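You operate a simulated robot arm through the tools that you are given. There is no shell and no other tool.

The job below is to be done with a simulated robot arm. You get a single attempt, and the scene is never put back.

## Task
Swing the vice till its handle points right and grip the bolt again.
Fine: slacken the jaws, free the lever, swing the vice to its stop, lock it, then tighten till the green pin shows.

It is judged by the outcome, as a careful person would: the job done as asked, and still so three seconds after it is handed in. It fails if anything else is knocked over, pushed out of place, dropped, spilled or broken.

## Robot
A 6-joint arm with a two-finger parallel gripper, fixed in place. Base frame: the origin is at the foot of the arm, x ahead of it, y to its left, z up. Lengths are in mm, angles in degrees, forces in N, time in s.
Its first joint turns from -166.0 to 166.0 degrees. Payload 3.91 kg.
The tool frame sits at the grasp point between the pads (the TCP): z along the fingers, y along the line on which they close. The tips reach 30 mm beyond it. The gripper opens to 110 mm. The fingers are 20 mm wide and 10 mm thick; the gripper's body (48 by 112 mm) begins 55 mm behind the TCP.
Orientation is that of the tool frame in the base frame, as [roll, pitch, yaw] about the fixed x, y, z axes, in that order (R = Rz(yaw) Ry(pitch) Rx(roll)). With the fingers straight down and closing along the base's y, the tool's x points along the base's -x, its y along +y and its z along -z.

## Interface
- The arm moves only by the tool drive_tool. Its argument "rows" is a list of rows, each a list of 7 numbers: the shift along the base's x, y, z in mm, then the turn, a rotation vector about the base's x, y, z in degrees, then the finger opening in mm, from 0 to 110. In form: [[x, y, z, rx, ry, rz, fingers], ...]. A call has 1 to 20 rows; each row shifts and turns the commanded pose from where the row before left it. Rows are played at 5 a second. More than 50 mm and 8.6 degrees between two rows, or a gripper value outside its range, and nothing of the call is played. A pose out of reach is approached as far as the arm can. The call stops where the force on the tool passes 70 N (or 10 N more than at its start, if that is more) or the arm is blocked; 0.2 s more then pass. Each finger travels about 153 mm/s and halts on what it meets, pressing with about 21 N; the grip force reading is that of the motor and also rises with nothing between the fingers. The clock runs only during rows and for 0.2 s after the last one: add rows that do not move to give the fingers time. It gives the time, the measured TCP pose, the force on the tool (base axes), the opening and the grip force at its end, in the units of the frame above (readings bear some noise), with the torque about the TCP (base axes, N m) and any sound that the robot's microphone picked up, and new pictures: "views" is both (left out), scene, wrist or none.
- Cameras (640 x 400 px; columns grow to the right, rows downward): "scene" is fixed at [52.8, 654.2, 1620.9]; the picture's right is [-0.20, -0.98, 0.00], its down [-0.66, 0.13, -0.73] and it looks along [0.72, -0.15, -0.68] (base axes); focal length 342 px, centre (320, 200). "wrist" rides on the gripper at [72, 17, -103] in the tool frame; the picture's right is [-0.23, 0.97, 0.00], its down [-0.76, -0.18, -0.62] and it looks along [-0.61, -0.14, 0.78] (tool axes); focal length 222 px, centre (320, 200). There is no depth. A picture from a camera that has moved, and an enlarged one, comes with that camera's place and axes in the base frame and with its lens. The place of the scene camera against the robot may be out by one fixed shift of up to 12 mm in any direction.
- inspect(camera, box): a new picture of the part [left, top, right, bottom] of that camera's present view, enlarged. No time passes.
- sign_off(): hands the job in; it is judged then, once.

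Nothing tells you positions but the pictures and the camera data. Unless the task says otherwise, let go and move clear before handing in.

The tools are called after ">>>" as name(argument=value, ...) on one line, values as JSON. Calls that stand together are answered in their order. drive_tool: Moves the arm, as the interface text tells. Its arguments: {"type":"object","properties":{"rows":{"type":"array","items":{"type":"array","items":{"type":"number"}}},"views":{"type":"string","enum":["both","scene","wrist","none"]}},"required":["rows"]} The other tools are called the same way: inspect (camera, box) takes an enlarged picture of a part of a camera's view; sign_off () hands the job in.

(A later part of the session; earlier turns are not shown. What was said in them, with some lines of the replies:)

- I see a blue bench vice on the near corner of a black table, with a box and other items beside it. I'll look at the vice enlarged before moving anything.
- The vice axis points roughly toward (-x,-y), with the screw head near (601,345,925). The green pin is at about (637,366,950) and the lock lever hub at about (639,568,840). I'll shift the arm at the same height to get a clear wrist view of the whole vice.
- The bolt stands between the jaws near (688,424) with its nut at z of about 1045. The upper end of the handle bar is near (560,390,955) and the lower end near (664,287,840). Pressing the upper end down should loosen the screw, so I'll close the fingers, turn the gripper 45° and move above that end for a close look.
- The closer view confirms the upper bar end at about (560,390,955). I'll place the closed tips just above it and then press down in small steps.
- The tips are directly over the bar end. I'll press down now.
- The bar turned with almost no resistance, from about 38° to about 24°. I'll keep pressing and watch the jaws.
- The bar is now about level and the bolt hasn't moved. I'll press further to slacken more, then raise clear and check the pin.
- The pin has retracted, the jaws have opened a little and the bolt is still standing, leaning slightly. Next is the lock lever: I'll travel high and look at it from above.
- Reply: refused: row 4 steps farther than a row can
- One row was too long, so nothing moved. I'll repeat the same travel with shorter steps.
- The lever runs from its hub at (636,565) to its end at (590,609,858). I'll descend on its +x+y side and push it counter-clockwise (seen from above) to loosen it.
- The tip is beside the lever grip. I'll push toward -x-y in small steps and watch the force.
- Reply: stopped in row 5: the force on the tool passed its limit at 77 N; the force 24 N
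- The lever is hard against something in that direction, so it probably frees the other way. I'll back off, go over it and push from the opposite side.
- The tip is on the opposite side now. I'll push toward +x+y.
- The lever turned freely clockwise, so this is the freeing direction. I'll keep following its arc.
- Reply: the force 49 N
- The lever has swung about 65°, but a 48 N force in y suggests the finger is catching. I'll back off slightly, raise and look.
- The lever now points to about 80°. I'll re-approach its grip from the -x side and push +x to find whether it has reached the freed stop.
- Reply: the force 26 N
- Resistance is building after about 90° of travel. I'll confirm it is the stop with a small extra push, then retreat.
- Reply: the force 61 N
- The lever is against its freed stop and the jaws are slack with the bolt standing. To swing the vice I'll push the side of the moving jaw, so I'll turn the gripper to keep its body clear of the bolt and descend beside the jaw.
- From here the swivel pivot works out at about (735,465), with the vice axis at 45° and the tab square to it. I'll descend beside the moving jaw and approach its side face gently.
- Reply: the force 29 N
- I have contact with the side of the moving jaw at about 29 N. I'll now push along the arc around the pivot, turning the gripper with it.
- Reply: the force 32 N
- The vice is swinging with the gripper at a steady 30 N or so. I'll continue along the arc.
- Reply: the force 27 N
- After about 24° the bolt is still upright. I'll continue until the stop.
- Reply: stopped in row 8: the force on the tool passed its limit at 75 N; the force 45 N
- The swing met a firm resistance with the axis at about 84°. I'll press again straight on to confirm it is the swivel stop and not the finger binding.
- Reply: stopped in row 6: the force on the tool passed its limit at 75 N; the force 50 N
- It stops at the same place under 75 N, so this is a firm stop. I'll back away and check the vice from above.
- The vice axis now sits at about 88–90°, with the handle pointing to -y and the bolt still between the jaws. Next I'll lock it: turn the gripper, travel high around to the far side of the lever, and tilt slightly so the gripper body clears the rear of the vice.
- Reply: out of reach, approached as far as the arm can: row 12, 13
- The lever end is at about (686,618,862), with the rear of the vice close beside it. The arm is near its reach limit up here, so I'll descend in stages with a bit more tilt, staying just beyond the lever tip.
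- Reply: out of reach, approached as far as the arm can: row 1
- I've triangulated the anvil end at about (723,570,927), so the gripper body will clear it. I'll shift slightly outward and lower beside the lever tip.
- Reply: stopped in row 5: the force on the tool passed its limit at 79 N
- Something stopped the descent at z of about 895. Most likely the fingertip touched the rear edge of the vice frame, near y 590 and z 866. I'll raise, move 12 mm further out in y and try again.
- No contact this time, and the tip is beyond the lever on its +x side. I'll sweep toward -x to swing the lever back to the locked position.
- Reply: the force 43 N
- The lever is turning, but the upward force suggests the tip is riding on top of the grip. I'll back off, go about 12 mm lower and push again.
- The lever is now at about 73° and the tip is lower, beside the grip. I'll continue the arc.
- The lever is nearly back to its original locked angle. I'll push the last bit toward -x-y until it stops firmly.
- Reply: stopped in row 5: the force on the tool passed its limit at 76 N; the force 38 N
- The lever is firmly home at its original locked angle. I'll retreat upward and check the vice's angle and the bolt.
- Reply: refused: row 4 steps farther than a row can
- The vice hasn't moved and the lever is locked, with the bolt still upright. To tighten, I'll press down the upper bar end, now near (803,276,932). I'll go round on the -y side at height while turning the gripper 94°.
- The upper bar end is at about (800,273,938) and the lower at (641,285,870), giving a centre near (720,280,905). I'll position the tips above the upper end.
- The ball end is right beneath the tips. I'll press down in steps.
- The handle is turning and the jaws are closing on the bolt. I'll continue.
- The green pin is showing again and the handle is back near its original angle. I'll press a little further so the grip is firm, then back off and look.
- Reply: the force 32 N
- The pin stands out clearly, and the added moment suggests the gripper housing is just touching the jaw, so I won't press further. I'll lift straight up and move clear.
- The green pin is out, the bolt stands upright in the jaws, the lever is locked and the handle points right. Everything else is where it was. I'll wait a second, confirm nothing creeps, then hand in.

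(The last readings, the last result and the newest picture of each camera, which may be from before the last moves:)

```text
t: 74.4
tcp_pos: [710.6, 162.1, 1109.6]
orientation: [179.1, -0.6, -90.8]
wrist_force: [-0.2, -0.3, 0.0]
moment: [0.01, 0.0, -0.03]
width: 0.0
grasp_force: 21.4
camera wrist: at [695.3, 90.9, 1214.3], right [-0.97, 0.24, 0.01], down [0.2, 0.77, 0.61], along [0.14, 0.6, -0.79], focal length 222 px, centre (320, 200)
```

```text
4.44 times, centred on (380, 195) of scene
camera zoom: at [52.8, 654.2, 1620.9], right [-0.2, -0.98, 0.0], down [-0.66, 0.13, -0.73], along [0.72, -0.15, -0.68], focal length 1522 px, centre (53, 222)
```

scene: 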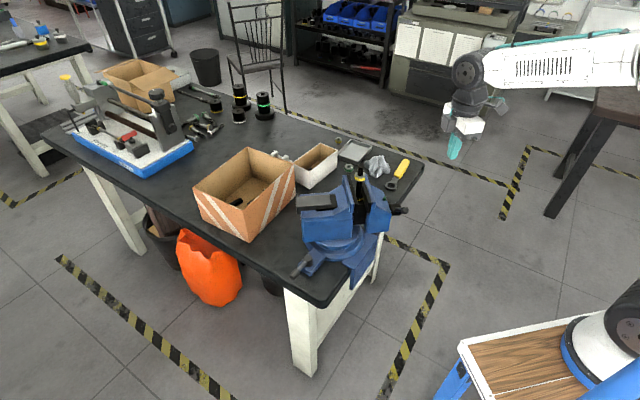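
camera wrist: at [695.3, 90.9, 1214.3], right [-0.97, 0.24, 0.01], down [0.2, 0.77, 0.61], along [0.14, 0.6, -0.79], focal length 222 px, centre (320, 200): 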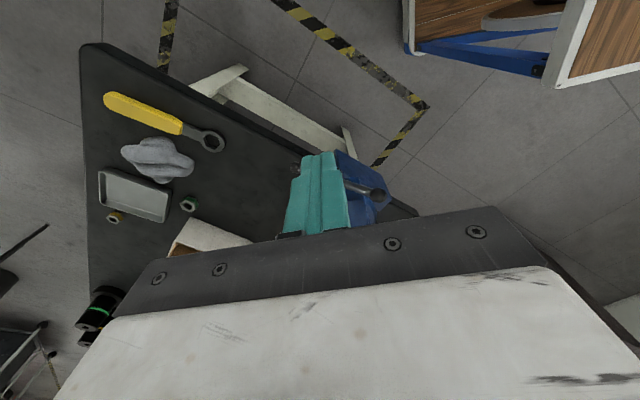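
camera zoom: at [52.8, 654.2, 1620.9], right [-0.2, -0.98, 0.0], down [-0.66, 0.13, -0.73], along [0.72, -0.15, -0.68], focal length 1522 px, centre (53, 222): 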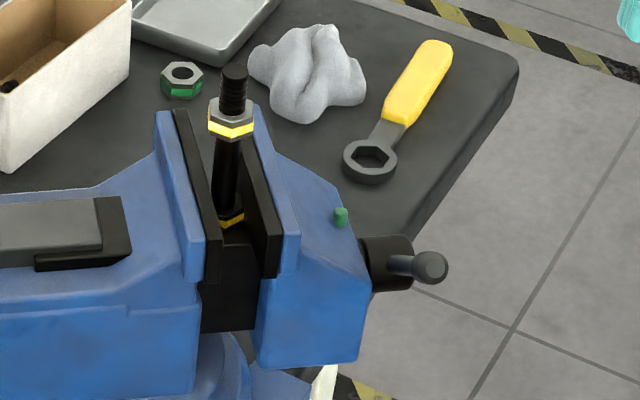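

Nothing has changed over the wait: the pin is showing, the bolt is gripped, the vice is at its stop and locked, and the arm is clear. I'm handing in.

>>> sign_off()

```text
The job is handed in.
```

The vice is at its swivel stop with the handle pointing right, the lock lever is home, and the bolt is gripped again with the green pin showing. I handed the job in with the arm clear, and nothing had moved after a wait of over a second.

- **Swing:** the vice turned about 40° and came up firm twice at the same spot under about 75 N. From above, its axis measured about 84–88°, so the handle points along -y to within a few degrees.
- **Lock:** I turned the lever back until it stopped firmly at its original angle. The vice did not move while I did this.
- **Grip:** the handle is back near its starting angle and the bolt stands upright in the jaws. I pressed a little past the point where the pin appeared. I stopped there because the gripper housing seemed to be just touching the jaw.
- **Contact:** while lowering beside the lever, the arm stopped at about 79 N, most likely where a fingertip met the rear edge of the vice. The vice and the box next to it showed no shift in the pictures afterwards.

The other items on the bench look to be where they started.
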